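You operate a simulated robot arm through the tools that you are given. There is no shell and no other tool.

The job below is to be done with a simulated two-armed robot. You get a single attempt, and the scene is never put back.

Task
Unstrap the belts carton and roll the bubbles out of its blue tape.
Fine: press the yellow release button before the yellow loop comes off its peg; loop on its mat; the black roller goes back. What is to be rubbed or washed off counts as gone when no trace of it is left.

The check looks at the end state, three seconds after you hand in, the way a careful person would. Anything else that was tipped, shoved, dropped, spilled or broken makes it a failure.

Robot
Two 7-joint arms with two-finger parallel grippers on one trunk that stands fixed in place. Base frame: the origin is at the foot of the trunk, x ahead of it, y to its left, z up. Lengths are in m, angles in degrees, forces in N, time in s.
The left shoulder is at [0.071, 0.156, 1.155], the right one opposite. Each reaches about 1.231 m from its shoulder. Payload 3.91 kg a hand.
Tool frame (each hand has its own): the origin (TCP) lies between the finger pads and is the grasp point; the fingertips stand 0.03 m ahead of it; z points along the fingers, y is the line along which they close. The gripper opens to 0.11 m. The fingers are 0.02 m wide and 0.01 m thick; the gripper's body (0.048 by 0.112 m) begins 0.055 m behind the TCP.
Orientation is that of the tool frame in the base frame, as a unit quaternion [x, y, z, w]. With the fingers straight down and closing along the base's y, the tool's x points along the base's -x, its y along +y and its z along -z.

Tools
- The arms move only by the tool servo_tool. It takes "left_motion", "right_motion" or both (then of equal length, played together; a hand with none holds still); each is text: rows parted by semicolons, each of 7 numbers parted by spaces: the turn, a rotation vector about the base's x, y, z in degrees, then the shift along the base's x, y, z in mm, then the gripper command, from -1 (shut) to 1 (fully open), values between in proportion. In form: ax ay az x y z gripper; .... A call has 1 to 20 rows; each row shifts and turns the commanded pose from where the row before left it. Rows are played at 5 a second. More than 0.05 m and 8.6 degrees between two rows, or a gripper value outside its range, and nothing of the call is played. Where a pose cannot be reached the arm comes as near as it can. A force on the tool above 40 N (or 10 N above the force at the start of the call, whichever is more), or a blocked arm, ends the call early, and 0.2 s more pass. The fingers move at their own pace (about 0.108 m/s each) and stop on an object; they squeeze with about 26 N. The grip force told is the motor's: it shows also when the fingers shut on nothing. Time passes only in rows, and 0.2 s behind the last, so rows that do not move let the fingers close. It gives the time, the measured TCP pose, the force on the tool (base axes), the opening and the grip force at its end, in the units of the frame above (readings bear some noise), with the torque about the TCP (base axes, N m) and any sound that the robot's microphone picked up.
- Cameras (640 x 400 px; columns grow to the right, rows downward): "scene" is now at [0.1283, 0.0502, 1.4088]; the picture's right is [0.54, -0.84, 0.00], its down [-0.26, -0.17, -0.95] and it looks along [0.80, 0.52, -0.31] (base axes); focal length 243 px, centre (320, 200). "left" rides on the left gripper at [0.072, -0.017, -0.103] in its tool frame; the picture's right is [0.23, 0.97, 0.00], its down [-0.76, 0.18, -0.62] and it looks along [-0.61, 0.14, 0.78] (tool axes); focal length 222 px, centre (320, 200). "right" rides on the right gripper at [0.072, 0.017, -0.103] in its tool frame; the picture's right is [-0.23, 0.97, 0.00], its down [-0.76, -0.18, -0.62] and it looks along [-0.61, -0.14, 0.78] (tool axes); focal length 222 px, centre (320, 200). There is no depth. A picture from a camera that has moved, and an enlarged one, comes with that camera's place and axes in the base frame and with its lens.
- grab_frame(camera): a new picture of that camera. The clock stands still meanwhile.
- move_column(by): slides the trunk up (or, below 0, down) by that many m; the arms and the scene camera ride with it, the base frame stays. It gives what a move gives, with no picture.
- pan_tilt(pan, tilt): turns the head with the scene camera to pan (to the left, within 86 degrees either way) and tilt (down, from -29 to 69), counted from straight ahead of the robot. It gives what a move gives.
- enlarge(camera, box): a new picture of the part [left, top, right, bottom] of that camera's present view, enlarged. The clock stands still meanwhile.
- close_job(): hands the job in; it is judged then, once.

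Nothing tells you positions but the pictures and the camera data. Unless the task says otherwise, let go and move clear before handing in.

The tools are called after ">>>" by a JSON object that holds its "fn" and its "kwargs". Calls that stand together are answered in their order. servo_tool: Moves the arms, as the interface text tells. Its arguments: {"type":"object","properties":{"left_motion":{"type":"string"},"right_motion":{"type":"string"}},"required":[]} The other tools are called the same way: move_column (by) moves the trunk up or down; pan_tilt (pan, tilt) turns the head that bears the scene camera; grab_frame (camera) takes a picture; enlarge (camera, box) takes an enlarged picture of a part of a camera's view; close_job () hands the job in.

At the start:

```text
time_s: 0.0
left_eef_pos: [0.5028, 0.6744, 1.3977]
left_tool_rot: [-0.001, 1.0, 0.0, -0.001]
left_force: [-0.4, -0.3, 0.5]
left_ft_torque: [-0.01, -0.03, 0.04]
left_width: 0.1099
left_finger_force: 0.1
right_eef_pos: [0.9216, 0.0328, 1.3424]
right_tool_rot: [-0.001, 1.0, 0.001, 0.0]
right_force: [-0.3, 0.0, -0.3]
right_ft_torque: [-0.05, 0.0, 0.0]
right_width: 0.1099
right_finger_force: 0.1
trunk travel left (down, up): [-0.6, 0.34]
head pan, tilt (commanded): [33.0, 18.3]
```

scene: 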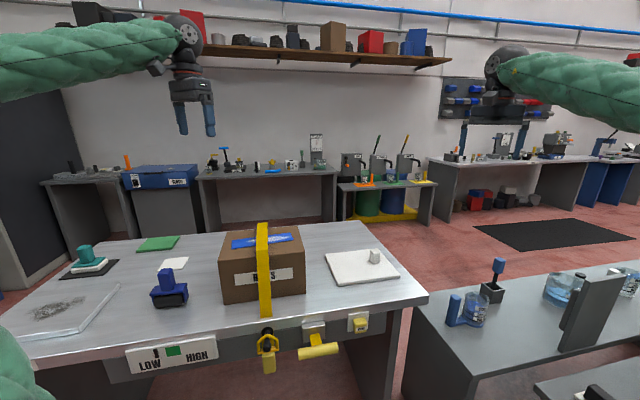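
right: 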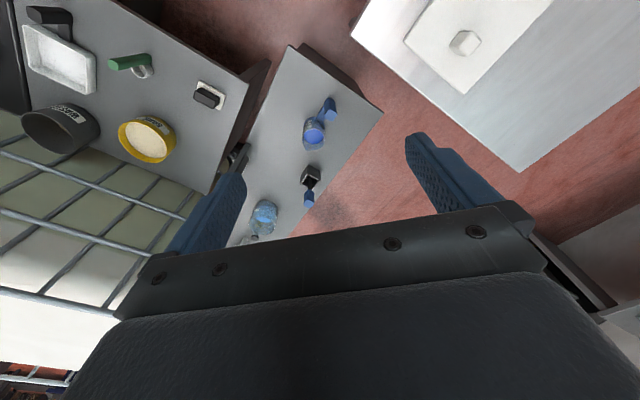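
left: 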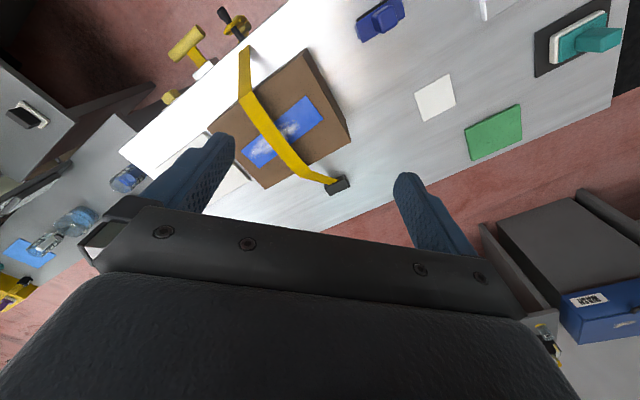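

I see a carton labelled "BELTS" on a metal bench with a yellow strap over it, hooked on something at the bench front, along with a blue/black roller, mats and a yellow button. First I look closer at everything.

>>> {"fn": "enlarge", "kwargs": {"camera": "scene", "box": [200, 210, 420, 380]}}

>>> {"fn": "enlarge", "kwargs": {"camera": "scene", "box": [0, 220, 220, 390]}}

>>> {"fn": "enlarge", "kwargs": {"camera": "left", "box": [120, 0, 440, 200]}}

```text
2.35 times, centred on (310, 295) of scene
camera zoom: at [0.1283, 0.0502, 1.4088], right [0.54, -0.84, 0.0], down [-0.26, -0.17, -0.95], along [0.8, 0.52, -0.31], focal length 572 px, centre (344, -24)
```

zoom: 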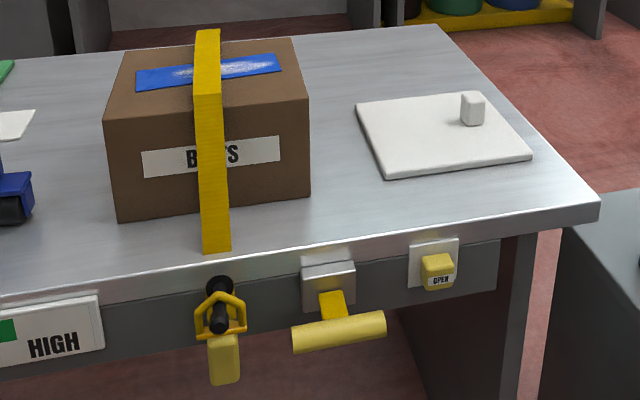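

```text
2.35 times, centred on (110, 305) of scene
camera zoom: at [0.1283, 0.0502, 1.4088], right [0.54, -0.84, 0.0], down [-0.26, -0.17, -0.95], along [0.8, 0.52, -0.31], focal length 572 px, centre (814, -47)
```

zoom: 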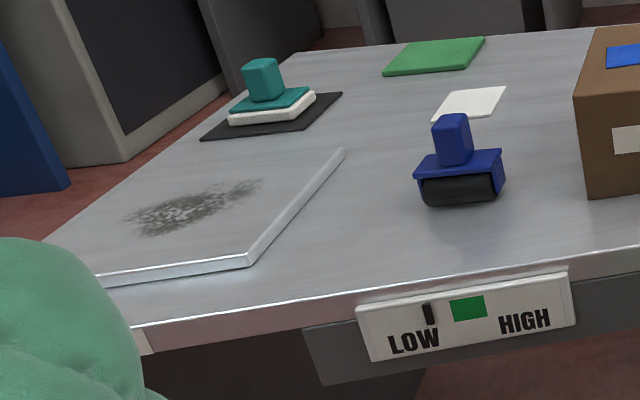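

```text
2.00 times, centred on (280, 100) of left
camera zoom: at [0.4292, 0.6579, 1.5015], right [-0.23, 0.97, 0.0], down [0.76, 0.18, 0.62], along [0.61, 0.14, -0.78], focal length 444 px, centre (400, 400)
```

zoom: 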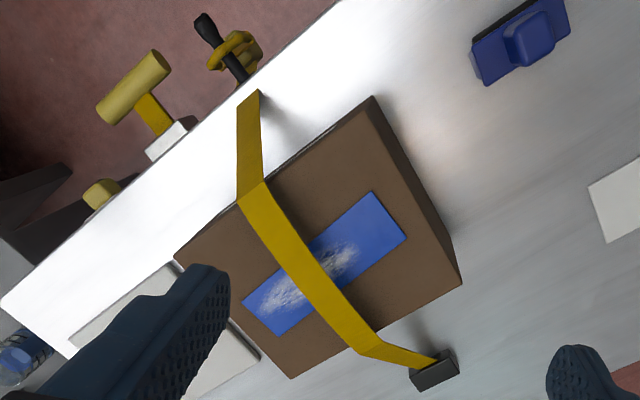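

The strap runs from a clip behind the carton, over it, to a loop on a black peg at the bench's front; next to it are a yellow lever and an "OPEN" button. I look in more detail at each part before moving anything.

>>> {"fn": "enlarge", "kwargs": {"camera": "scene", "box": [240, 300, 380, 390]}}

>>> {"fn": "enlarge", "kwargs": {"camera": "left", "box": [150, 0, 270, 75]}}

>>> {"fn": "enlarge", "kwargs": {"camera": "left", "box": [200, 40, 370, 200]}}

>>> {"fn": "enlarge", "kwargs": {"camera": "left", "box": [340, 0, 640, 170]}}

>>> {"fn": "enlarge", "kwargs": {"camera": "scene", "box": [210, 215, 320, 300]}}

```text
4.44 times, centred on (310, 345) of scene
camera zoom: at [0.1283, 0.0502, 1.4088], right [0.54, -0.84, 0.0], down [-0.26, -0.17, -0.95], along [0.8, 0.52, -0.31], focal length 1080 px, centre (364, -444)
```

zoom: 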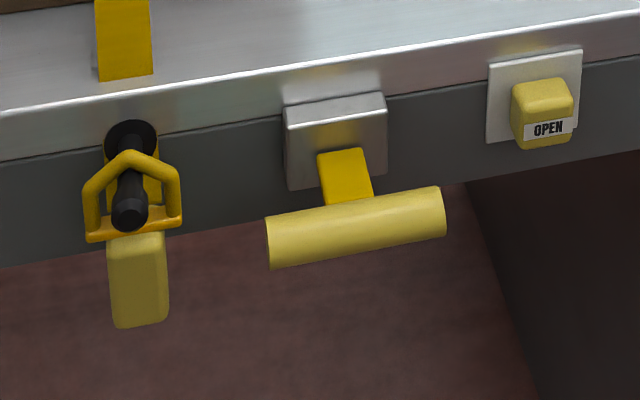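

```text
5.33 times, centred on (210, 38) of left
camera zoom: at [0.4292, 0.6579, 1.5015], right [-0.23, 0.97, 0.0], down [0.76, 0.18, 0.62], along [0.61, 0.14, -0.78], focal length 1185 px, centre (907, 1067)
```

zoom: 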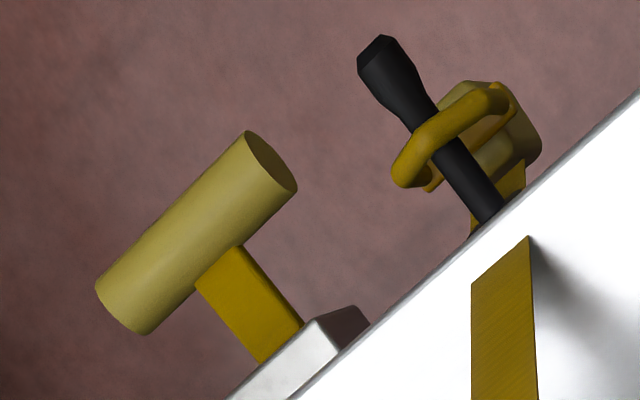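

```text
2.50 times, centred on (285, 120) of left
camera zoom: at [0.4292, 0.6579, 1.5015], right [-0.23, 0.97, 0.0], down [0.76, 0.18, 0.62], along [0.61, 0.14, -0.78], focal length 555 px, centre (408, 400)
```

zoom: 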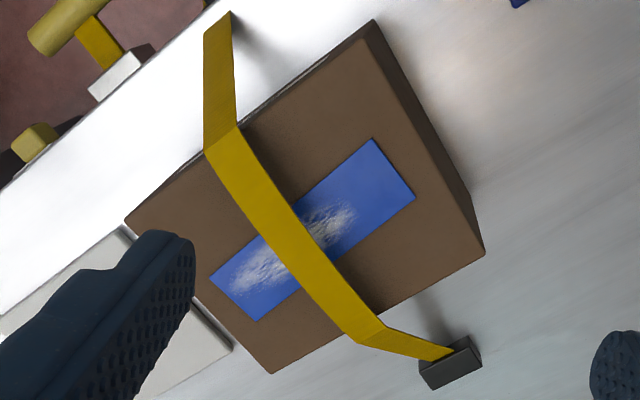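

```text
2.13 times, centred on (490, 85) of left
camera zoom: at [0.4292, 0.6579, 1.5015], right [-0.23, 0.97, 0.0], down [0.76, 0.18, 0.62], along [0.61, 0.14, -0.78], focal length 474 px, centre (-43, 445)
```

zoom: 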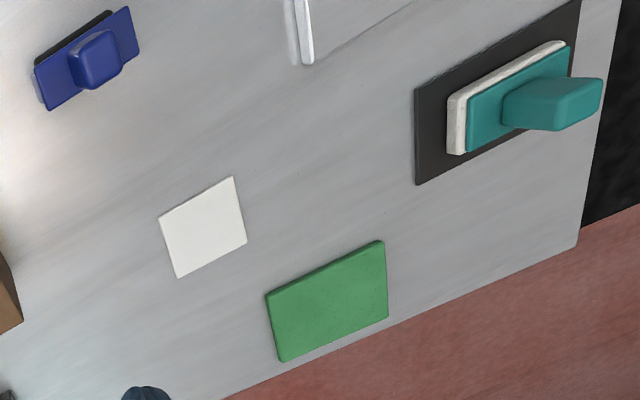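

```text
4.71 times, centred on (265, 258) of scene
camera zoom: at [0.1283, 0.0502, 1.4088], right [0.54, -0.84, 0.0], down [-0.26, -0.17, -0.95], along [0.8, 0.52, -0.31], focal length 1143 px, centre (579, -71)
```

zoom: 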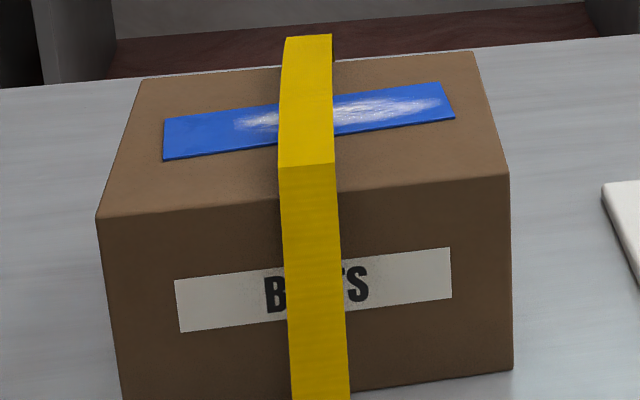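

The bench top is about z = 0.86, the carton about 0.26 × 0.20 × 0.155 m with the blue tape (with white bubbles) on top near (0.65, 0.62). I look at the mats, the roller and the other bench for which mat belongs to the loop.

>>> {"fn": "enlarge", "kwargs": {"camera": "left", "box": [400, 60, 540, 170]}}

>>> {"fn": "enlarge", "kwargs": {"camera": "scene", "box": [130, 225, 200, 315]}}

>>> {"fn": "enlarge", "kwargs": {"camera": "left", "box": [340, 0, 420, 50]}}

>>> {"fn": "enlarge", "kwargs": {"camera": "scene", "box": [310, 230, 430, 300]}}

>>> {"fn": "enlarge", "kwargs": {"camera": "right", "box": [0, 0, 400, 250]}}

>>> {"fn": "enlarge", "kwargs": {"camera": "scene", "box": [420, 240, 640, 400]}}

```text
3.64 times, centred on (470, 115) of left
camera zoom: at [0.4292, 0.6579, 1.5015], right [-0.23, 0.97, 0.0], down [0.76, 0.18, 0.62], along [0.61, 0.14, -0.78], focal length 808 px, centre (-226, 509)
```

zoom: 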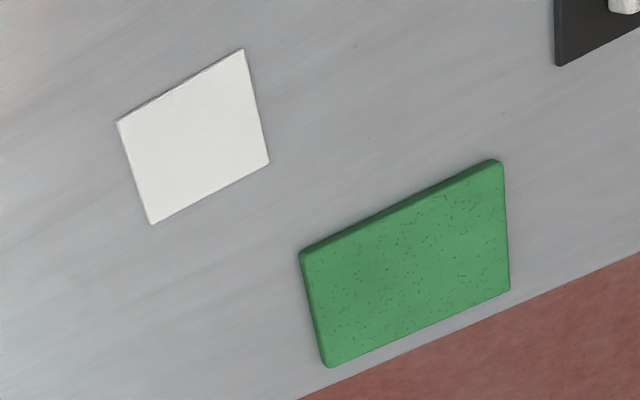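

```text
4.44 times, centred on (165, 270) of scene
camera zoom: at [0.1283, 0.0502, 1.4088], right [0.54, -0.84, 0.0], down [-0.26, -0.17, -0.95], along [0.8, 0.52, -0.31], focal length 1080 px, centre (1009, -111)
```

zoom: 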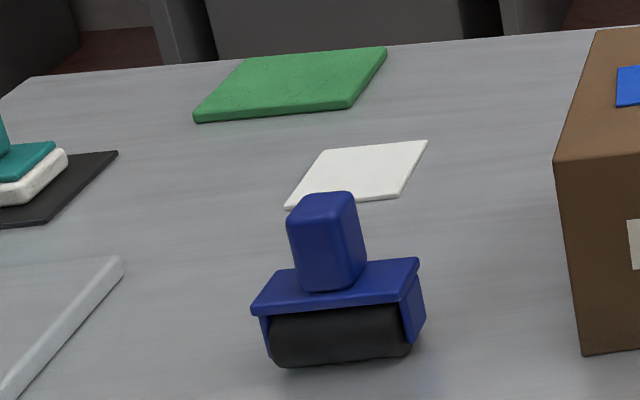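

```text
8.00 times, centred on (380, 25) of left
camera zoom: at [0.4292, 0.6579, 1.5015], right [-0.23, 0.97, 0.0], down [0.76, 0.18, 0.62], along [0.61, 0.14, -0.78], focal length 1777 px, centre (-160, 1600)
```

zoom: 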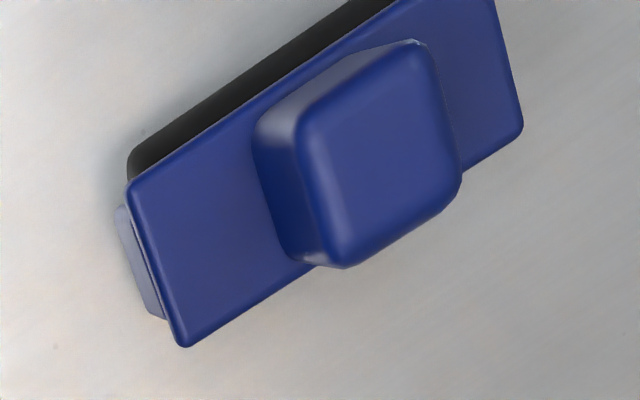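

```text
5.33 times, centred on (370, 265) of scene
camera zoom: at [0.1283, 0.0502, 1.4088], right [0.54, -0.84, 0.0], down [-0.26, -0.17, -0.95], along [0.8, 0.52, -0.31], focal length 1295 px, centre (53, -147)
```

zoom: 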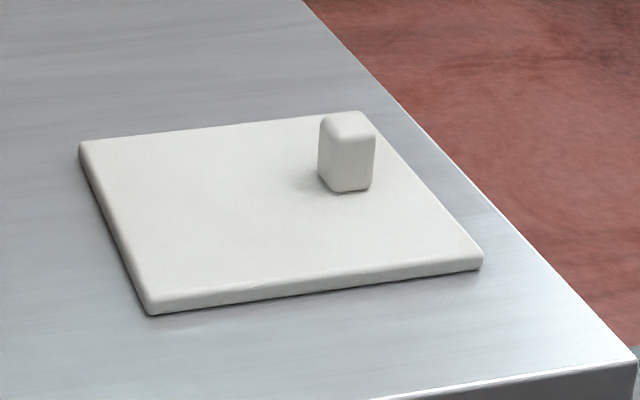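

```text
1.60 times, centred on (200, 125) of right
camera zoom: at [0.8509, 0.0489, 1.4445], right [0.23, 0.97, 0.0], down [0.76, -0.18, 0.62], along [0.61, -0.14, -0.78], focal length 355 px, centre (512, 320)
```

zoom: 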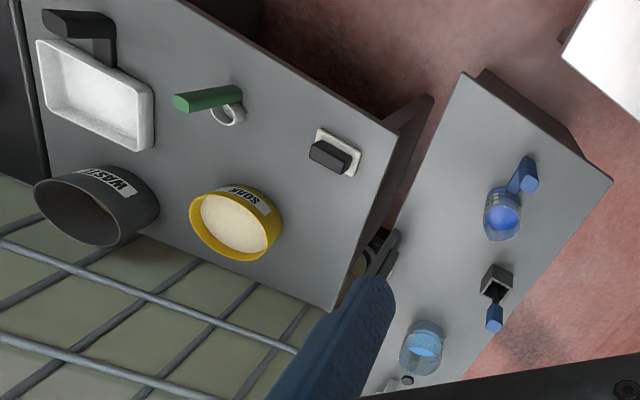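

```text
2.50 times, centred on (530, 320) of scene
camera zoom: at [0.1283, 0.0502, 1.4088], right [0.54, -0.84, 0.0], down [-0.26, -0.17, -0.95], along [0.8, 0.52, -0.31], focal length 607 px, centre (-205, -100)
```

zoom: 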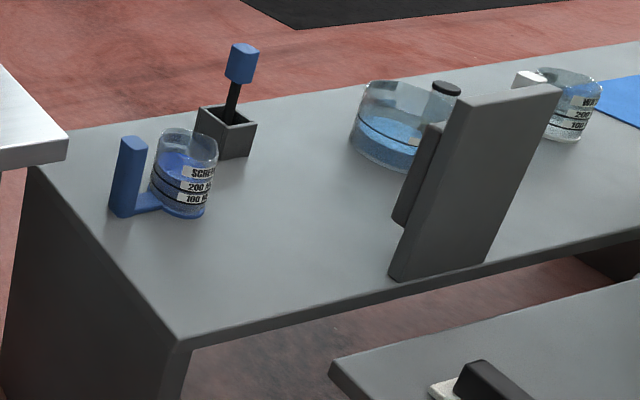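

I can't tell yet which mat is the loop's, so I pan the head to see the rest of the surroundings from other angles.

>>> {"fn": "pan_tilt", "kwargs": {"pan": 50, "tilt": 35}}

>>> {"fn": "grab_frame", "kwargs": {"camera": "scene"}}

>>> {"fn": "pan_tilt", "kwargs": {"pan": -20, "tilt": 25}}

>>> {"fn": "grab_frame", "kwargs": {"camera": "scene"}}

>>> {"fn": "pan_tilt", "kwargs": {"pan": 85, "tilt": 25}}

>>> {"fn": "grab_frame", "kwargs": {"camera": "scene"}}

```text
time_s: 0.8
left_eef_pos: [0.5038, 0.6744, 1.3977]
left_tool_rot: [0.0, 1.0, 0.0, 0.001]
left_force: [0.4, 0.1, -0.2]
left_ft_torque: [0.03, -0.04, 0.0]
left_width: 0.1101
left_finger_force: 0.0
right_eef_pos: [0.9222, 0.0322, 1.3422]
right_tool_rot: [0.0, 1.0, 0.0, 0.0]
right_force: [0.3, -0.5, 0.1]
right_ft_torque: [0.0, 0.01, -0.03]
right_width: 0.1102
right_finger_force: 0.1
trunk travel left (down, up): [-0.6, 0.34]
head pan, tilt (commanded): [50.0, 35.0]
```

```text
taken
camera scene: at [0.1067, 0.0668, 1.3822], right [0.77, -0.64, 0.0], down [-0.37, -0.44, -0.82], along [0.53, 0.63, -0.57], focal length 243 px, centre (320, 200)
```

scene: 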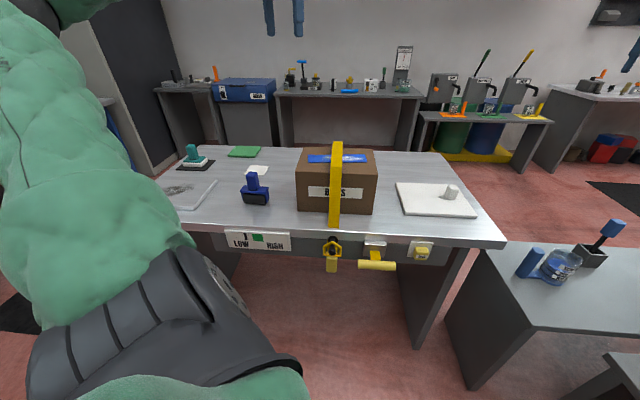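

```text
time_s: 2.2
left_eef_pos: [0.5035, 0.6748, 1.3986]
left_tool_rot: [0.001, 1.0, 0.0, 0.0]
left_force: [0.3, 1.1, -0.2]
left_ft_torque: [-0.02, 0.0, 0.04]
left_width: 0.11
left_finger_force: 0.1
right_eef_pos: [0.9224, 0.0322, 1.3413]
right_tool_rot: [-0.001, 1.0, -0.001, 0.0]
right_force: [0.0, -0.3, -0.7]
right_ft_torque: [-0.01, 0.01, 0.01]
right_width: 0.1099
right_finger_force: 0.0
trunk travel left (down, up): [-0.6, 0.34]
head pan, tilt (commanded): [-20.0, 25.0]
```

```text
taken
camera scene: at [0.1366, -0.0321, 1.3979], right [-0.34, -0.94, 0.0], down [-0.4, 0.14, -0.91], along [0.85, -0.31, -0.42], focal length 243 px, centre (320, 200)
```

scene: 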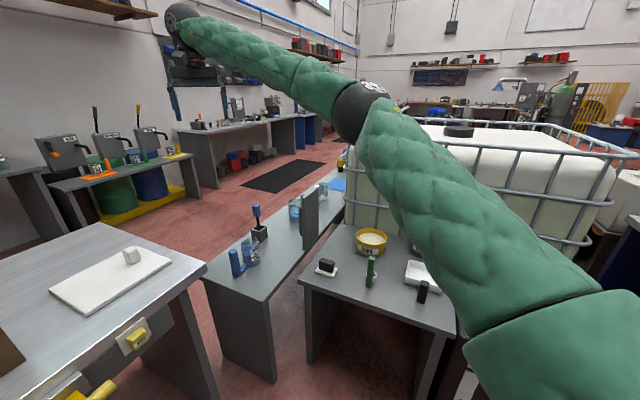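

```text
time_s: 4.0
left_eef_pos: [0.5029, 0.6728, 1.3983]
left_tool_rot: [0.0, 1.0, 0.0, 0.0]
left_force: [0.8, 1.0, -1.7]
left_ft_torque: [-0.01, 0.0, 0.01]
left_width: 0.1099
left_finger_force: 0.1
right_eef_pos: [0.9231, 0.0324, 1.3413]
right_tool_rot: [0.001, 1.0, 0.0, 0.0]
right_force: [0.4, -0.5, -0.3]
right_ft_torque: [0.02, -0.01, 0.01]
right_width: 0.1102
right_finger_force: 0.0
trunk travel left (down, up): [-0.6, 0.34]
head pan, tilt (commanded): [85.0, 25.0]
```

```text
taken
camera scene: at [0.0581, 0.0912, 1.3979], right [1.0, -0.09, 0.0], down [-0.04, -0.42, -0.91], along [0.08, 0.9, -0.42], focal length 243 px, centre (320, 200)
```

scene: 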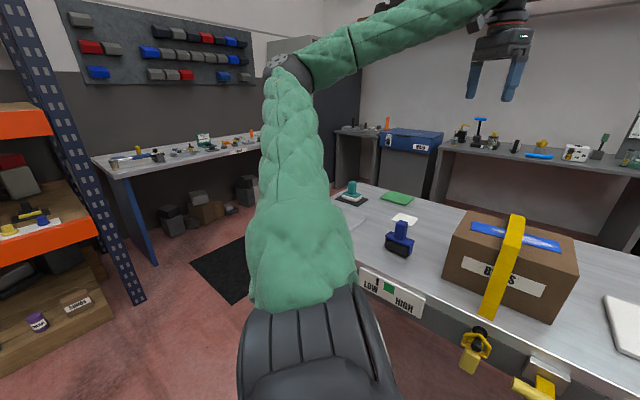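

The bench has a green pad, a thin white card, a black mat (teal block on it), and a white board with a small knob. I move the left hand over toward the green pad/card to look at them closely, and the right hand over toward the white board.

>>> {"fn": "servo_tool", "kwargs": {"left_motion": "0 0 0 0 45 -25 1;0 0 0 0 45 -25 1;0 0 0 0 45 -25 1;0 0 0 0 45 -25 1;0 0 0 0 45 -25 1;0 0 0 0 45 -25 1", "right_motion": "0 0 0 -30 40 -20 1;0 0 0 -30 40 -20 1;0 0 0 -30 40 -20 1;0 0 0 -20 40 0 1;0 0 0 0 40 0 1;0 0 0 0 0 0 1"}}

>>> {"fn": "grab_frame", "kwargs": {"camera": "left"}}

>>> {"fn": "grab_frame", "kwargs": {"camera": "right"}}

```text
refused: row 1 steps farther than a row can; nothing moved
```

```text
taken
camera left: at [0.4292, 0.6579, 1.5015], right [-0.23, 0.97, 0.0], down [0.76, 0.18, 0.62], along [0.61, 0.14, -0.78], focal length 222 px, centre (320, 200)
```

left: 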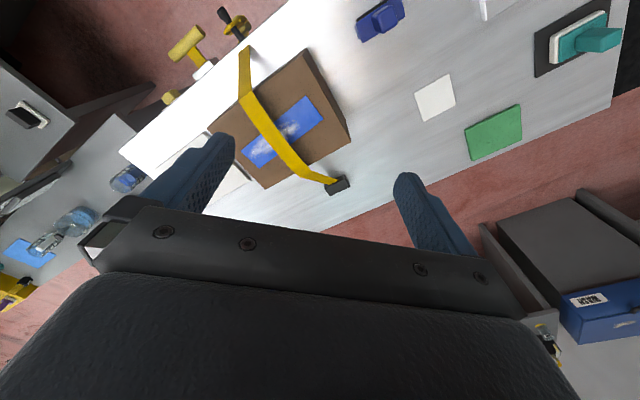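

```text
taken
camera right: at [0.8509, 0.0489, 1.4445], right [0.23, 0.97, 0.0], down [0.76, -0.18, 0.62], along [0.61, -0.14, -0.78], focal length 222 px, centre (320, 200)
```

right: 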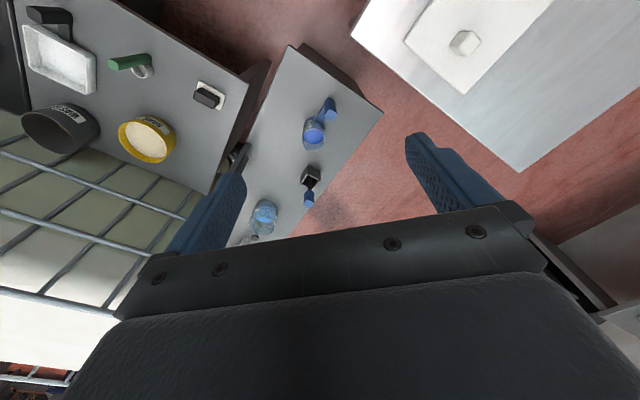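

The steps were too long per row; nothing moved. I resend with shorter steps, same plan to look at the mats.

>>> {"fn": "servo_tool", "kwargs": {"left_motion": "0 0 0 0 40 -20 1;0 0 0 0 40 -20 1;0 0 0 0 40 -20 1;0 0 0 0 40 -20 1;0 0 0 0 40 -20 1;0 0 0 0 40 -20 1;0 0 0 0 0 0 1", "right_motion": "0 0 0 -30 35 -10 1;0 0 0 -30 35 -10 1;0 0 0 -30 35 -10 1;0 0 0 -30 35 -10 1;0 0 0 -30 35 -10 1;0 0 0 -30 35 -10 1;0 0 0 0 0 0 1"}}

>>> {"fn": "grab_frame", "kwargs": {"camera": "left"}}

>>> {"fn": "grab_frame", "kwargs": {"camera": "right"}}

```text
time_s: 5.6
left_eef_pos: [0.5031, 0.914, 1.2791]
left_tool_rot: [0.001, 1.0, 0.001, 0.0]
left_force: [0.1, -0.9, 0.7]
left_ft_torque: [-0.01, -0.02, 0.0]
left_width: 0.1098
left_finger_force: 0.2
right_eef_pos: [0.7431, 0.2415, 1.2833]
right_tool_rot: [0.001, 1.0, 0.001, -0.001]
right_force: [0.0, -0.4, 0.4]
right_ft_torque: [0.04, 0.0, 0.01]
right_width: 0.1098
right_finger_force: 0.0
trunk travel left (down, up): [-0.6, 0.34]
head pan, tilt (commanded): [85.0, 25.0]
```

```text
taken
camera left: at [0.429, 0.8966, 1.3824], right [-0.23, 0.97, 0.0], down [0.76, 0.18, 0.62], along [0.61, 0.14, -0.78], focal length 222 px, centre (320, 200)
```

left: 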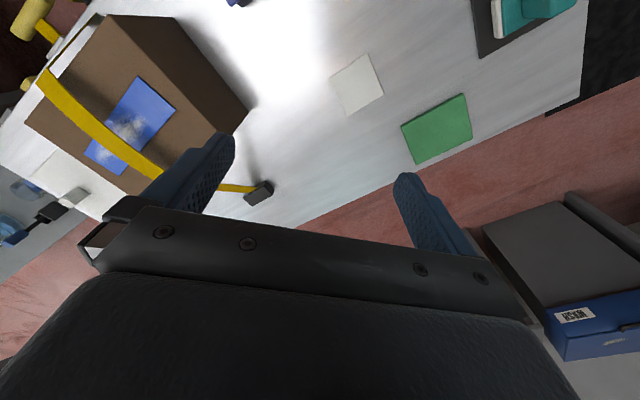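

```text
taken
camera right: at [0.6719, 0.2573, 1.3854], right [0.23, 0.97, 0.0], down [0.76, -0.18, 0.62], along [0.61, -0.14, -0.78], focal length 222 px, centre (320, 200)
```

right: 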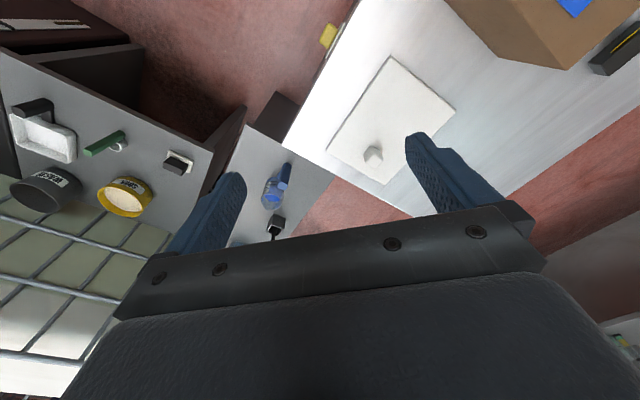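

>>> {"fn": "enlarge", "kwargs": {"camera": "left", "box": [310, 0, 590, 175]}}

>>> {"fn": "enlarge", "kwargs": {"camera": "right", "box": [310, 40, 470, 200]}}

>>> {"fn": "enlarge", "kwargs": {"camera": "left", "box": [390, 80, 490, 175]}}

```text
2.29 times, centred on (450, 88) of left
camera zoom: at [0.429, 0.8966, 1.3824], right [-0.23, 0.97, 0.0], down [0.76, 0.18, 0.62], along [0.61, 0.14, -0.78], focal length 508 px, centre (23, 457)
```

zoom: 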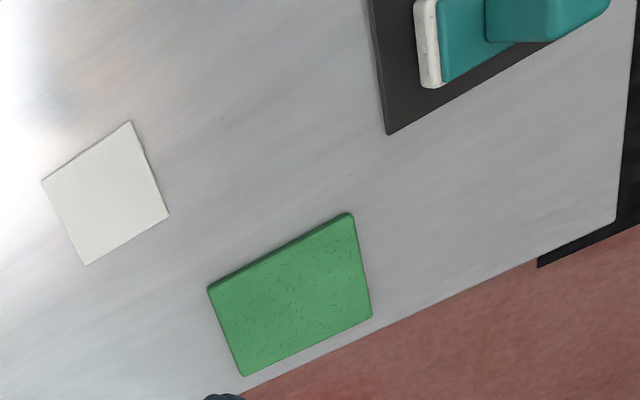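

```text
2.50 times, centred on (390, 120) of right
camera zoom: at [0.6719, 0.2573, 1.3854], right [0.23, 0.97, 0.0], down [0.76, -0.18, 0.62], along [0.61, -0.14, -0.78], focal length 555 px, centre (145, 400)
```

zoom: 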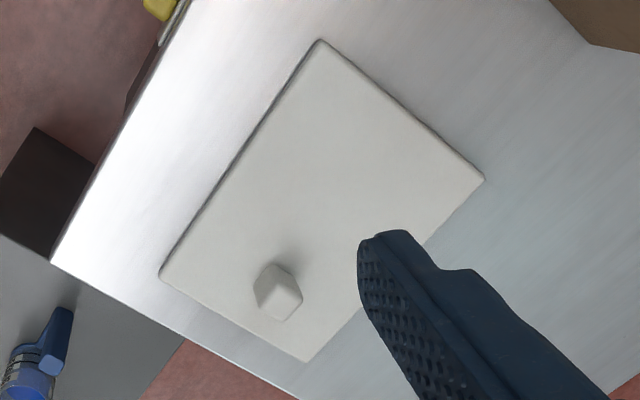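

```text
4.21 times, centred on (440, 128) of left
camera zoom: at [0.429, 0.8966, 1.3824], right [-0.23, 0.97, 0.0], down [0.76, 0.18, 0.62], along [0.61, 0.14, -0.78], focal length 935 px, centre (-185, 505)
```

zoom: 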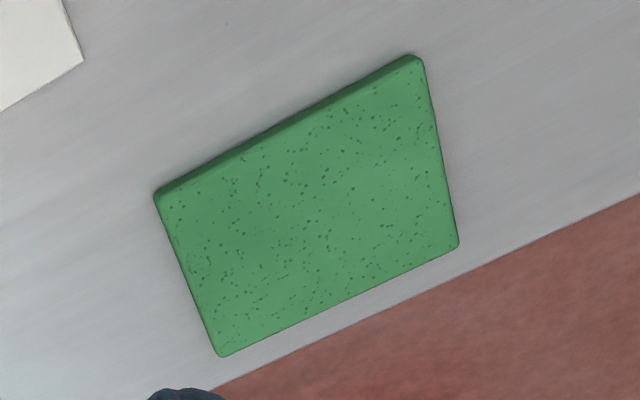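

The green pad is ~0.12×0.135 m at (0.56, 1.21), the thin white card ~0.09 m square at (0.515, 1.0), the white board ~0.23×0.20 m at (0.90, 0.37). I need a closer look at them, and at the loop, to decide which is the loop's mat.

>>> {"fn": "enlarge", "kwargs": {"camera": "right", "box": [355, 135, 395, 175]}}

>>> {"fn": "enlarge", "kwargs": {"camera": "left", "box": [320, 45, 390, 120]}}

>>> {"fn": "enlarge", "kwargs": {"camera": "scene", "box": [330, 170, 640, 400]}}

>>> {"fn": "pan_tilt", "kwargs": {"pan": 40, "tilt": 40}}

>>> {"fn": "grab_frame", "kwargs": {"camera": "scene"}}

```text
10.00 times, centred on (375, 155) of right
camera zoom: at [0.6719, 0.2573, 1.3854], right [0.23, 0.97, 0.0], down [0.76, -0.18, 0.62], along [0.61, -0.14, -0.78], focal length 2221 px, centre (-230, 650)
```

zoom: 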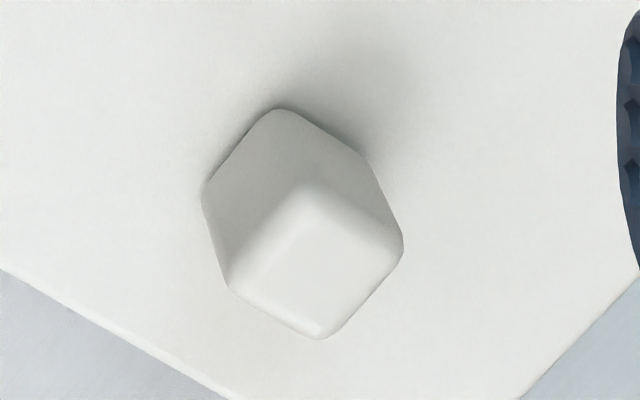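

```text
5.33 times, centred on (355, 82) of left
camera zoom: at [0.429, 0.8966, 1.3824], right [-0.23, 0.97, 0.0], down [0.76, 0.18, 0.62], along [0.61, 0.14, -0.78], focal length 1185 px, centre (133, 827)
```

zoom: 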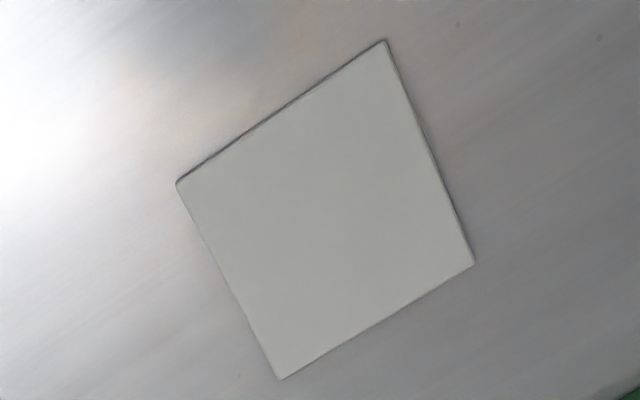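

```text
1.74 times, centred on (485, 285) of scene
camera zoom: at [0.058, 0.0893, 1.3981], right [1.0, -0.09, 0.0], down [-0.04, -0.42, -0.91], along [0.08, 0.9, -0.42], focal length 422 px, centre (33, 52)
```

zoom: 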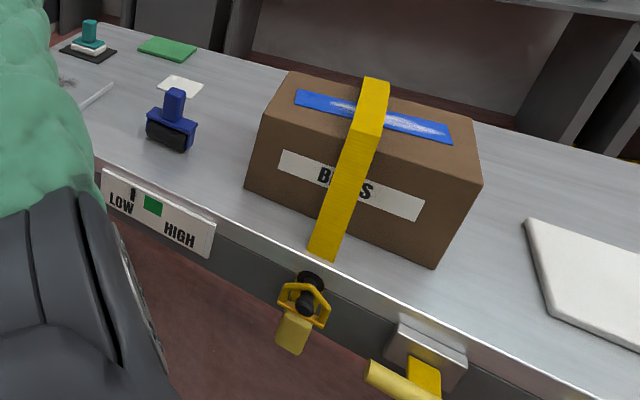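

```text
time_s: 6.8
left_eef_pos: [0.5029, 0.9144, 1.2782]
left_tool_rot: [0.0, 1.0, 0.0, 0.001]
left_force: [-1.2, -0.7, -0.1]
left_ft_torque: [0.0, -0.03, 0.02]
left_width: 0.1096
left_finger_force: 0.0
right_eef_pos: [0.7437, 0.2422, 1.2818]
right_tool_rot: [0.0, 1.0, 0.0, -0.001]
right_force: [-0.1, -1.2, 0.3]
right_ft_torque: [0.02, 0.01, 0.02]
right_width: 0.1102
right_finger_force: 0.1
trunk travel left (down, up): [-0.6, 0.34]
head pan, tilt (commanded): [40.0, 40.0]
```

```text
taken
camera scene: at [0.115, 0.0542, 1.3746], right [0.64, -0.77, 0.0], down [-0.49, -0.41, -0.77], along [0.59, 0.49, -0.64], focal length 243 px, centre (320, 200)
```

scene: 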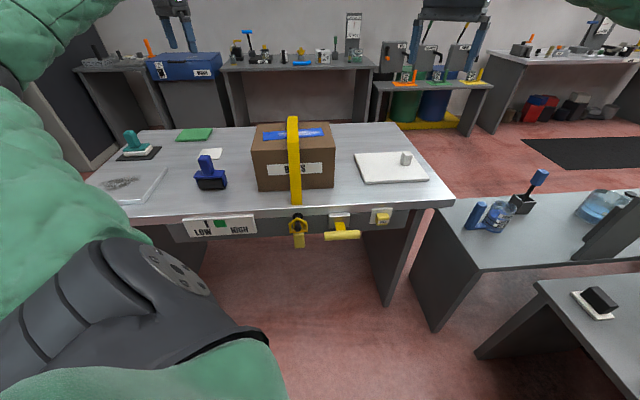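

The bench runs at 45° to my axes; the button is on its front rail at about (0.69, 0.27, 0.815). I take sharper views of the rail (button, lever, peg, gauge) to measure before pressing the button with the right hand.

>>> {"fn": "enlarge", "kwargs": {"camera": "scene", "box": [270, 195, 420, 260]}}

>>> {"fn": "enlarge", "kwargs": {"camera": "right", "box": [300, 0, 400, 60]}}

>>> {"fn": "enlarge", "kwargs": {"camera": "scene", "box": [160, 140, 280, 250]}}

```text
4.27 times, centred on (345, 228) of scene
camera zoom: at [0.115, 0.0542, 1.3746], right [0.64, -0.77, 0.0], down [-0.49, -0.41, -0.77], along [0.59, 0.49, -0.64], focal length 1036 px, centre (213, 83)
```

zoom: 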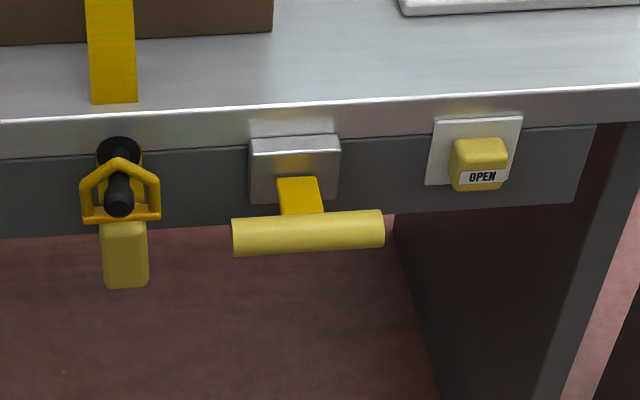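

```text
6.40 times, centred on (350, 30) of right
camera zoom: at [0.6719, 0.2593, 1.3851], right [0.23, 0.97, 0.0], down [0.76, -0.18, 0.62], along [0.61, -0.14, -0.78], focal length 1422 px, centre (128, 1288)
```

zoom: 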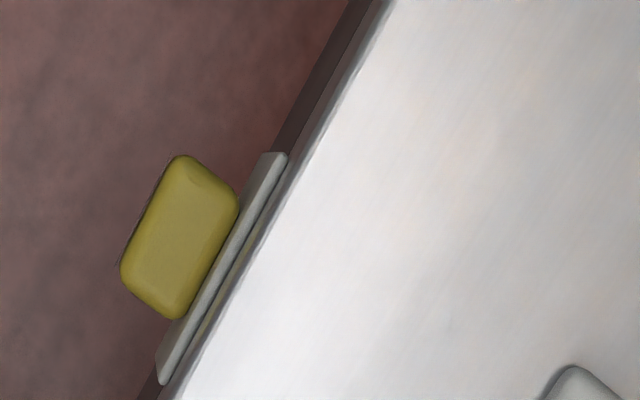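

```text
3.64 times, centred on (220, 195) of scene
camera zoom: at [0.115, 0.0542, 1.3746], right [0.64, -0.77, 0.0], down [-0.49, -0.41, -0.77], along [0.59, 0.49, -0.64], focal length 883 px, centre (684, 218)
```

zoom: 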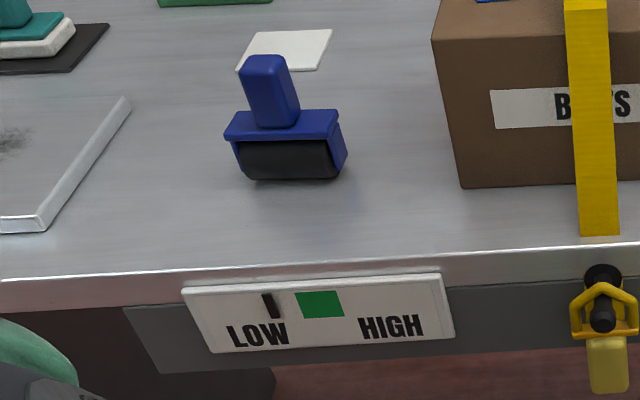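

The button's face is near (0.68, 0.26, 0.805) facing back toward me at 45°. I bring the right hand off the bench, yaw 45°, and pitch its fingers up to point horizontally at the button, stopping short of it.

>>> {"fn": "servo_tool", "kwargs": {"right_motion": "0 0 7.5 -24 -14 -29 -1;0 0 7.5 -24 -14 -29 -1;0 0 7.5 -24 -14 -29 -1;0 0 7.5 -24 -14 -29 -1;0 0 7.5 -24 -14 -29 -1;0 0 7.5 -24 -14 -29 -1;0 0 0 -25 -14 -29 -1;0 0 0 -25 -14 -29 -1;0 0 0 0 0 0 -1"}}

>>> {"fn": "grab_frame", "kwargs": {"camera": "scene"}}

```text
time_s: 8.8
left_eef_pos: [0.5027, 0.9142, 1.2771]
left_tool_rot: [0.0, 1.0, 0.0, -0.001]
left_force: [0.0, 0.8, -0.8]
left_ft_torque: [-0.01, 0.01, 0.01]
left_width: 0.1098
left_finger_force: 0.0
right_eef_pos: [0.5475, 0.1306, 1.0507]
right_tool_rot: [-0.382, 0.924, 0.0, -0.001]
right_force: [0.6, 0.5, 0.0]
right_ft_torque: [0.01, 0.03, 0.01]
right_width: 0.0
right_finger_force: 25.9
trunk travel left (down, up): [-0.6, 0.34]
head pan, tilt (commanded): [40.0, 40.0]
```

```text
taken
camera scene: at [0.115, 0.0546, 1.3745], right [0.64, -0.77, 0.0], down [-0.49, -0.41, -0.77], along [0.59, 0.49, -0.64], focal length 243 px, centre (320, 200)
```

scene: 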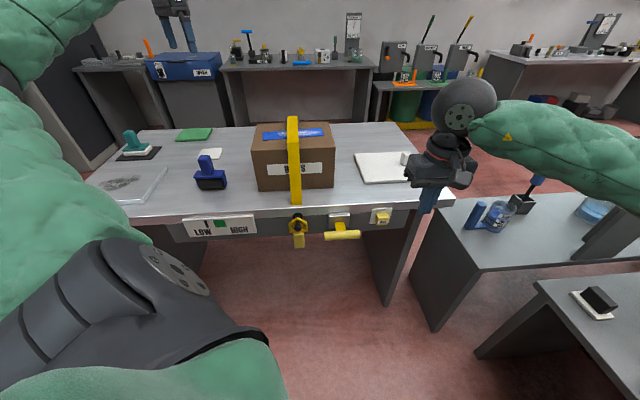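

The right hand is clear of the bench with fingers shut. Now I pitch it up to horizontal while lowering to the button's height.

>>> {"fn": "servo_tool", "kwargs": {"right_motion": "5.303 -5.303 0 0 0 -20 -1;5.303 -5.303 0 0 0 -20 -1;5.303 -5.303 0 0 0 -20 -1;5.303 -5.303 0 0 0 -20 -1;5.303 -5.303 0 0 0 -20 -1;5.303 -5.303 0 0 0 -20 -1;5.303 -5.303 0 0 0 -21 -1;5.303 -5.303 0 0 0 -21 -1;5.303 -5.303 0 0 0 -21 -1;5.303 -5.303 0 0 0 -21 -1;5.303 -5.303 0 0 0 -21 -1;5.303 -5.303 0 0 0 -21 -1;0 0 0 0 0 0 -1"}}

>>> {"fn": "grab_frame", "kwargs": {"camera": "scene"}}

>>> {"fn": "grab_frame", "kwargs": {"camera": "right"}}

```text
time_s: 11.8
left_eef_pos: [0.5013, 0.9159, 1.2779]
left_tool_rot: [-0.001, 1.0, 0.0, 0.001]
left_force: [0.3, 0.3, 0.1]
left_ft_torque: [-0.02, 0.01, 0.05]
left_width: 0.11
left_finger_force: 0.0
right_eef_pos: [0.5668, 0.1371, 0.9175]
right_tool_rot: [-0.333, 0.718, 0.261, 0.553]
right_force: [0.2, 0.0, -1.1]
right_ft_torque: [0.03, 0.01, 0.01]
right_width: 0.0002
right_finger_force: 26.7
right hand out of reach, approached as far as the arm can: row 8, 9, 10, 11, 12
trunk travel left (down, up): [-0.6, 0.34]
head pan, tilt (commanded): [40.0, 40.0]
stopped in row 13 (right hand): the arm was blocked; the commanded pose is now the measured one
```

```text
taken
camera scene: at [0.1142, 0.0546, 1.3748], right [0.64, -0.77, 0.0], down [-0.49, -0.41, -0.77], along [0.59, 0.49, -0.64], focal length 243 px, centre (320, 200)
```

scene: 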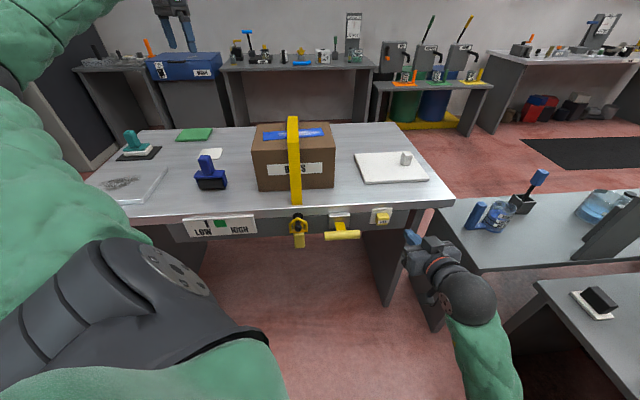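

```text
taken
camera right: at [0.4792, 0.0579, 0.8728], right [-0.71, 0.67, 0.23], down [-0.12, -0.43, 0.89], along [0.7, 0.6, 0.39], focal length 222 px, centre (320, 200)
```

right: 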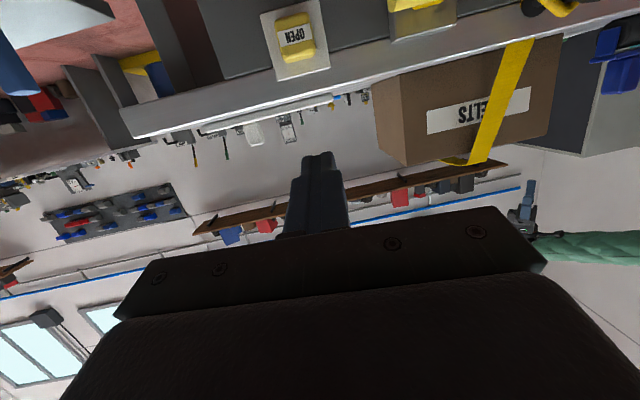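

The right arm stopped short (joint limit reached before horizontal). I check that its elbow isn't touching the neighbouring bench.

>>> {"fn": "pan_tilt", "kwargs": {"pan": 0, "tilt": 50}}

>>> {"fn": "grab_frame", "kwargs": {"camera": "scene"}}

>>> {"fn": "pan_tilt", "kwargs": {"pan": -40, "tilt": 50}}

>>> {"fn": "grab_frame", "kwargs": {"camera": "scene"}}

```text
time_s: 12.8
left_eef_pos: [0.5011, 0.9143, 1.2777]
left_tool_rot: [0.0, 1.0, 0.0, 0.001]
left_force: [0.1, -0.1, 0.1]
left_ft_torque: [-0.02, -0.01, 0.0]
left_width: 0.1099
left_finger_force: 0.1
right_eef_pos: [0.5684, 0.1371, 0.9165]
right_tool_rot: [-0.333, 0.719, 0.261, 0.552]
right_force: [0.0, -0.6, -0.1]
right_ft_torque: [0.01, 0.0, -0.01]
right_width: 0.0
right_finger_force: 26.0
trunk travel left (down, up): [-0.6, 0.34]
head pan, tilt (commanded): [0.0, 50.0]
```

```text
taken
camera scene: at [0.1268, -0.0006, 1.3604], right [0.0, -1.0, 0.0], down [-0.77, 0.0, -0.64], along [0.64, 0.0, -0.77], focal length 243 px, centre (320, 200)
```

scene: 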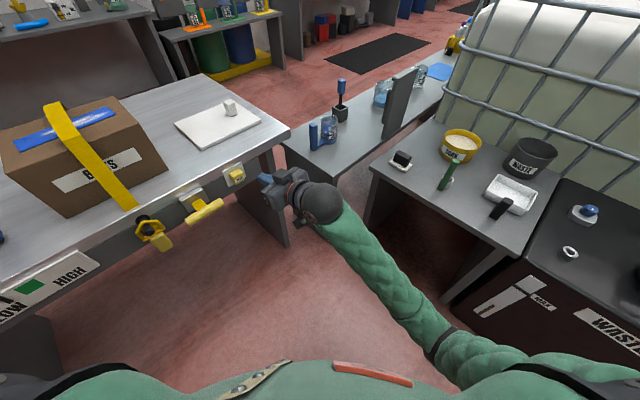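

```text
time_s: 13.9
left_eef_pos: [0.5017, 0.915, 1.2779]
left_tool_rot: [0.0, 1.0, 0.001, 0.001]
left_force: [0.0, 0.1, 0.5]
left_ft_torque: [-0.01, 0.0, -0.03]
left_width: 0.1099
left_finger_force: 0.0
right_eef_pos: [0.5679, 0.1378, 0.9153]
right_tool_rot: [-0.332, 0.719, 0.26, 0.552]
right_force: [0.0, -0.4, 1.0]
right_ft_torque: [0.02, -0.01, 0.02]
right_width: 0.0
right_finger_force: 25.9
trunk travel left (down, up): [-0.6, 0.34]
head pan, tilt (commanded): [-40.0, 50.0]
```

```text
taken
camera scene: at [0.1087, -0.05, 1.3604], right [-0.64, -0.77, 0.0], down [-0.59, 0.49, -0.64], along [0.49, -0.41, -0.77], focal length 243 px, centre (320, 200)
```

scene: 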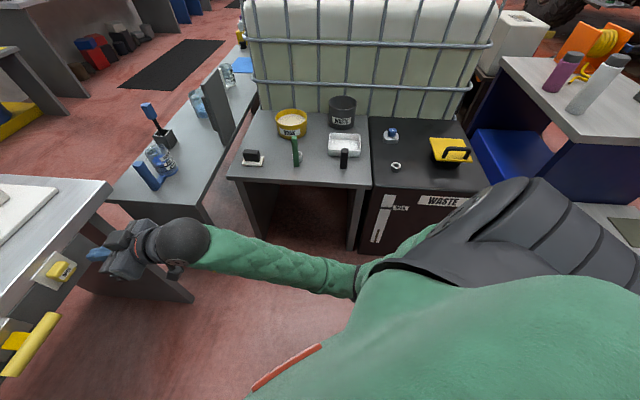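

The arm is free of the neighbouring bench; it's simply at its wrist limit, already nearly horizontal and in line with the button but 0.1 m high. I lower the trunk 0.105 m to bring the fingertips to button height.

>>> {"fn": "move_column", "kwargs": {"by": -0.105}}

>>> {"fn": "pan_tilt", "kwargs": {"pan": 20, "tilt": 40}}

>>> {"fn": "grab_frame", "kwargs": {"camera": "scene"}}

>>> {"fn": "grab_frame", "kwargs": {"camera": "right"}}

```text
time_s: 15.3
left_eef_pos: [0.5026, 0.915, 1.1732]
left_tool_rot: [-0.001, 1.0, 0.0, 0.001]
left_force: [0.0, -0.4, -0.9]
left_ft_torque: [0.01, -0.02, 0.01]
left_width: 0.1101
left_finger_force: 0.1
right_eef_pos: [0.5673, 0.1369, 0.8113]
right_tool_rot: [-0.333, 0.72, 0.26, 0.551]
right_force: [-0.1, 0.0, -1.4]
right_ft_torque: [-0.01, -0.01, -0.02]
right_width: 0.0
right_finger_force: 26.2
trunk travel left (down, up): [-0.495, 0.445]
head pan, tilt (commanded): [-40.0, 50.0]
```

```text
time_s: 16.6
left_eef_pos: [0.5012, 0.9152, 1.1728]
left_tool_rot: [0.0, 1.0, 0.0, 0.001]
left_force: [-0.1, -1.1, -0.2]
left_ft_torque: [0.01, -0.01, 0.01]
left_width: 0.11
left_finger_force: 0.0
right_eef_pos: [0.5676, 0.1383, 0.8111]
right_tool_rot: [-0.333, 0.719, 0.26, 0.551]
right_force: [-0.5, -0.7, -0.2]
right_ft_torque: [-0.02, 0.0, 0.0]
right_width: 0.0003
right_finger_force: 25.9
trunk travel left (down, up): [-0.495, 0.445]
head pan, tilt (commanded): [20.0, 40.0]
```

```text
taken
camera scene: at [0.1296, 0.0284, 1.2696], right [0.34, -0.94, 0.0], down [-0.6, -0.22, -0.77], along [0.72, 0.26, -0.64], focal length 243 px, centre (320, 200)
```

scene: 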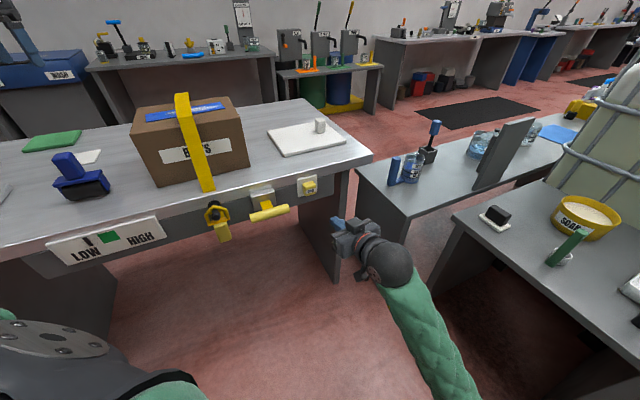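

```text
taken
camera right: at [0.4794, 0.0574, 0.7668], right [-0.71, 0.67, 0.23], down [-0.12, -0.43, 0.89], along [0.7, 0.6, 0.39], focal length 222 px, centre (320, 200)
```

right: 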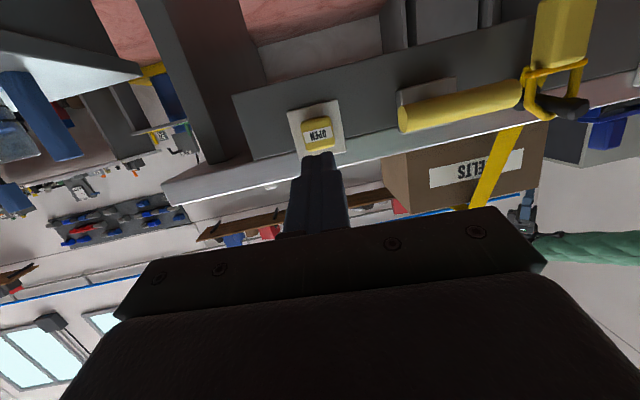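

The fingertips are in line with the OPEN button, about 0.135 m short of it. I advance to just before contact and look.

>>> {"fn": "servo_tool", "kwargs": {"right_motion": "0 0 0 17.5 18 -0.5 -1;0 0 0 17.5 18 -0.5 -1;0 0 0 17.5 18 -0.5 -1;0 0 0 17.5 18 -0.5 -1;0 0 0 13 13 -0.5 -1;0 0 0 0 0 0 -1"}}

>>> {"fn": "grab_frame", "kwargs": {"camera": "right"}}

>>> {"fn": "enlarge", "kwargs": {"camera": "scene", "box": [190, 150, 430, 300]}}

```text
time_s: 18.0
left_eef_pos: [0.5018, 0.9148, 1.1726]
left_tool_rot: [0.0, 1.0, 0.0, 0.001]
left_force: [0.0, 0.3, -0.8]
left_ft_torque: [0.0, 0.02, 0.03]
left_width: 0.1104
left_finger_force: 0.1
right_eef_pos: [0.6342, 0.2011, 0.8083]
right_tool_rot: [-0.333, 0.719, 0.262, 0.551]
right_force: [0.9, 0.6, -0.3]
right_ft_torque: [-0.02, 0.0, 0.02]
right_width: 0.0
right_finger_force: 26.2
right hand out of reach, approached as far as the arm can: row 3, 4
trunk travel left (down, up): [-0.495, 0.445]
head pan, tilt (commanded): [20.0, 40.0]
```

```text
taken
camera right: at [0.5466, 0.1206, 0.7636], right [-0.71, 0.67, 0.23], down [-0.12, -0.43, 0.89], along [0.7, 0.61, 0.39], focal length 222 px, centre (320, 200)
```

right: 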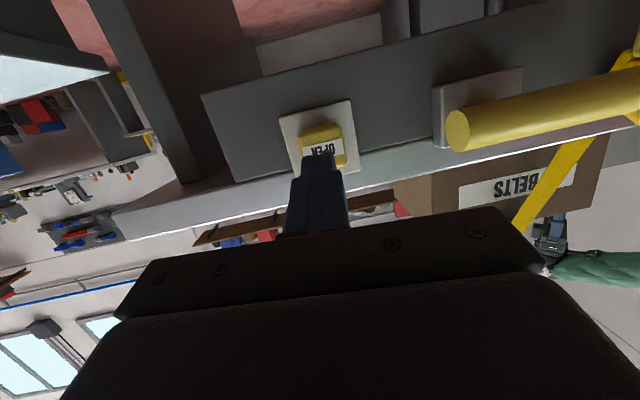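

```text
2.67 times, centred on (310, 225) of scene
camera zoom: at [0.1295, 0.0283, 1.2696], right [0.34, -0.94, 0.0], down [-0.6, -0.22, -0.77], along [0.72, 0.26, -0.64], focal length 648 px, centre (347, 133)
```

zoom: 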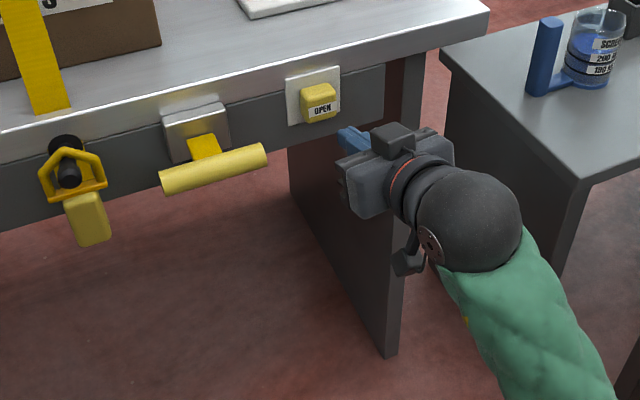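

The fingertips are ~4 cm from the button. I advance slowly into it, watching force and sound.

>>> {"fn": "servo_tool", "kwargs": {"right_motion": "0 0 0 8 9.5 -1.5 -1;0 0 0 8 9.5 -1.5 -1;0 0 0 8 9.5 -1.5 -1;0 0 0 2.1 2.1 0 -1;0 0 0 2.1 2.1 0 -1;0 0 0 0 0 0 -1"}}

>>> {"fn": "grab_frame", "kwargs": {"camera": "right"}}

>>> {"fn": "enlarge", "kwargs": {"camera": "scene", "box": [190, 150, 430, 300]}}

```text
time_s: 19.4
left_eef_pos: [0.5031, 0.9156, 1.1724]
left_tool_rot: [0.0, 1.0, 0.0, 0.0]
left_force: [0.6, 0.9, 0.1]
left_ft_torque: [0.01, 0.03, 0.0]
left_width: 0.1102
left_finger_force: 0.2
right_eef_pos: [0.6523, 0.2167, 0.8041]
right_tool_rot: [-0.332, 0.719, 0.261, 0.551]
right_force: [-0.2, -0.4, -1.2]
right_ft_torque: [0.02, -0.02, -0.02]
right_width: 0.0
right_finger_force: 25.2
right hand out of reach, approached as far as the arm can: row 1, 2, 3
trunk travel left (down, up): [-0.495, 0.445]
head pan, tilt (commanded): [20.0, 40.0]
```

```text
taken
camera right: at [0.565, 0.1369, 0.76], right [-0.71, 0.67, 0.23], down [-0.12, -0.43, 0.89], along [0.7, 0.61, 0.39], focal length 222 px, centre (320, 200)
```

right: 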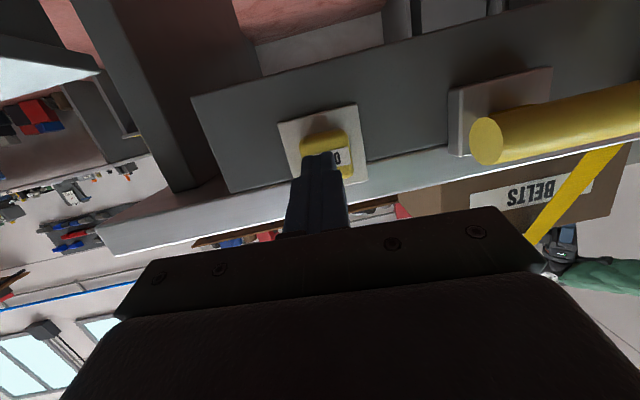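

```text
2.67 times, centred on (310, 225) of scene
camera zoom: at [0.1296, 0.0285, 1.2696], right [0.34, -0.94, 0.0], down [-0.6, -0.22, -0.77], along [0.72, 0.26, -0.64], focal length 648 px, centre (347, 133)
```

zoom: 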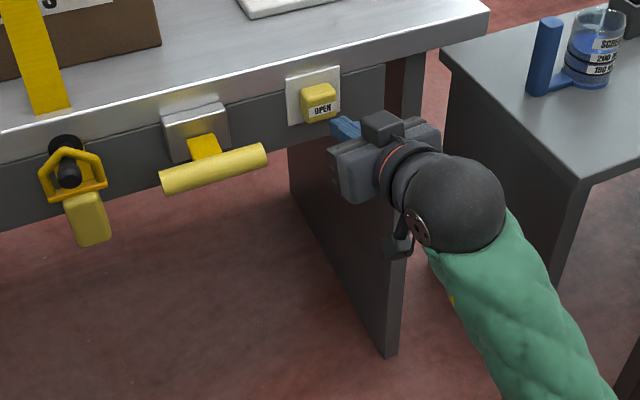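

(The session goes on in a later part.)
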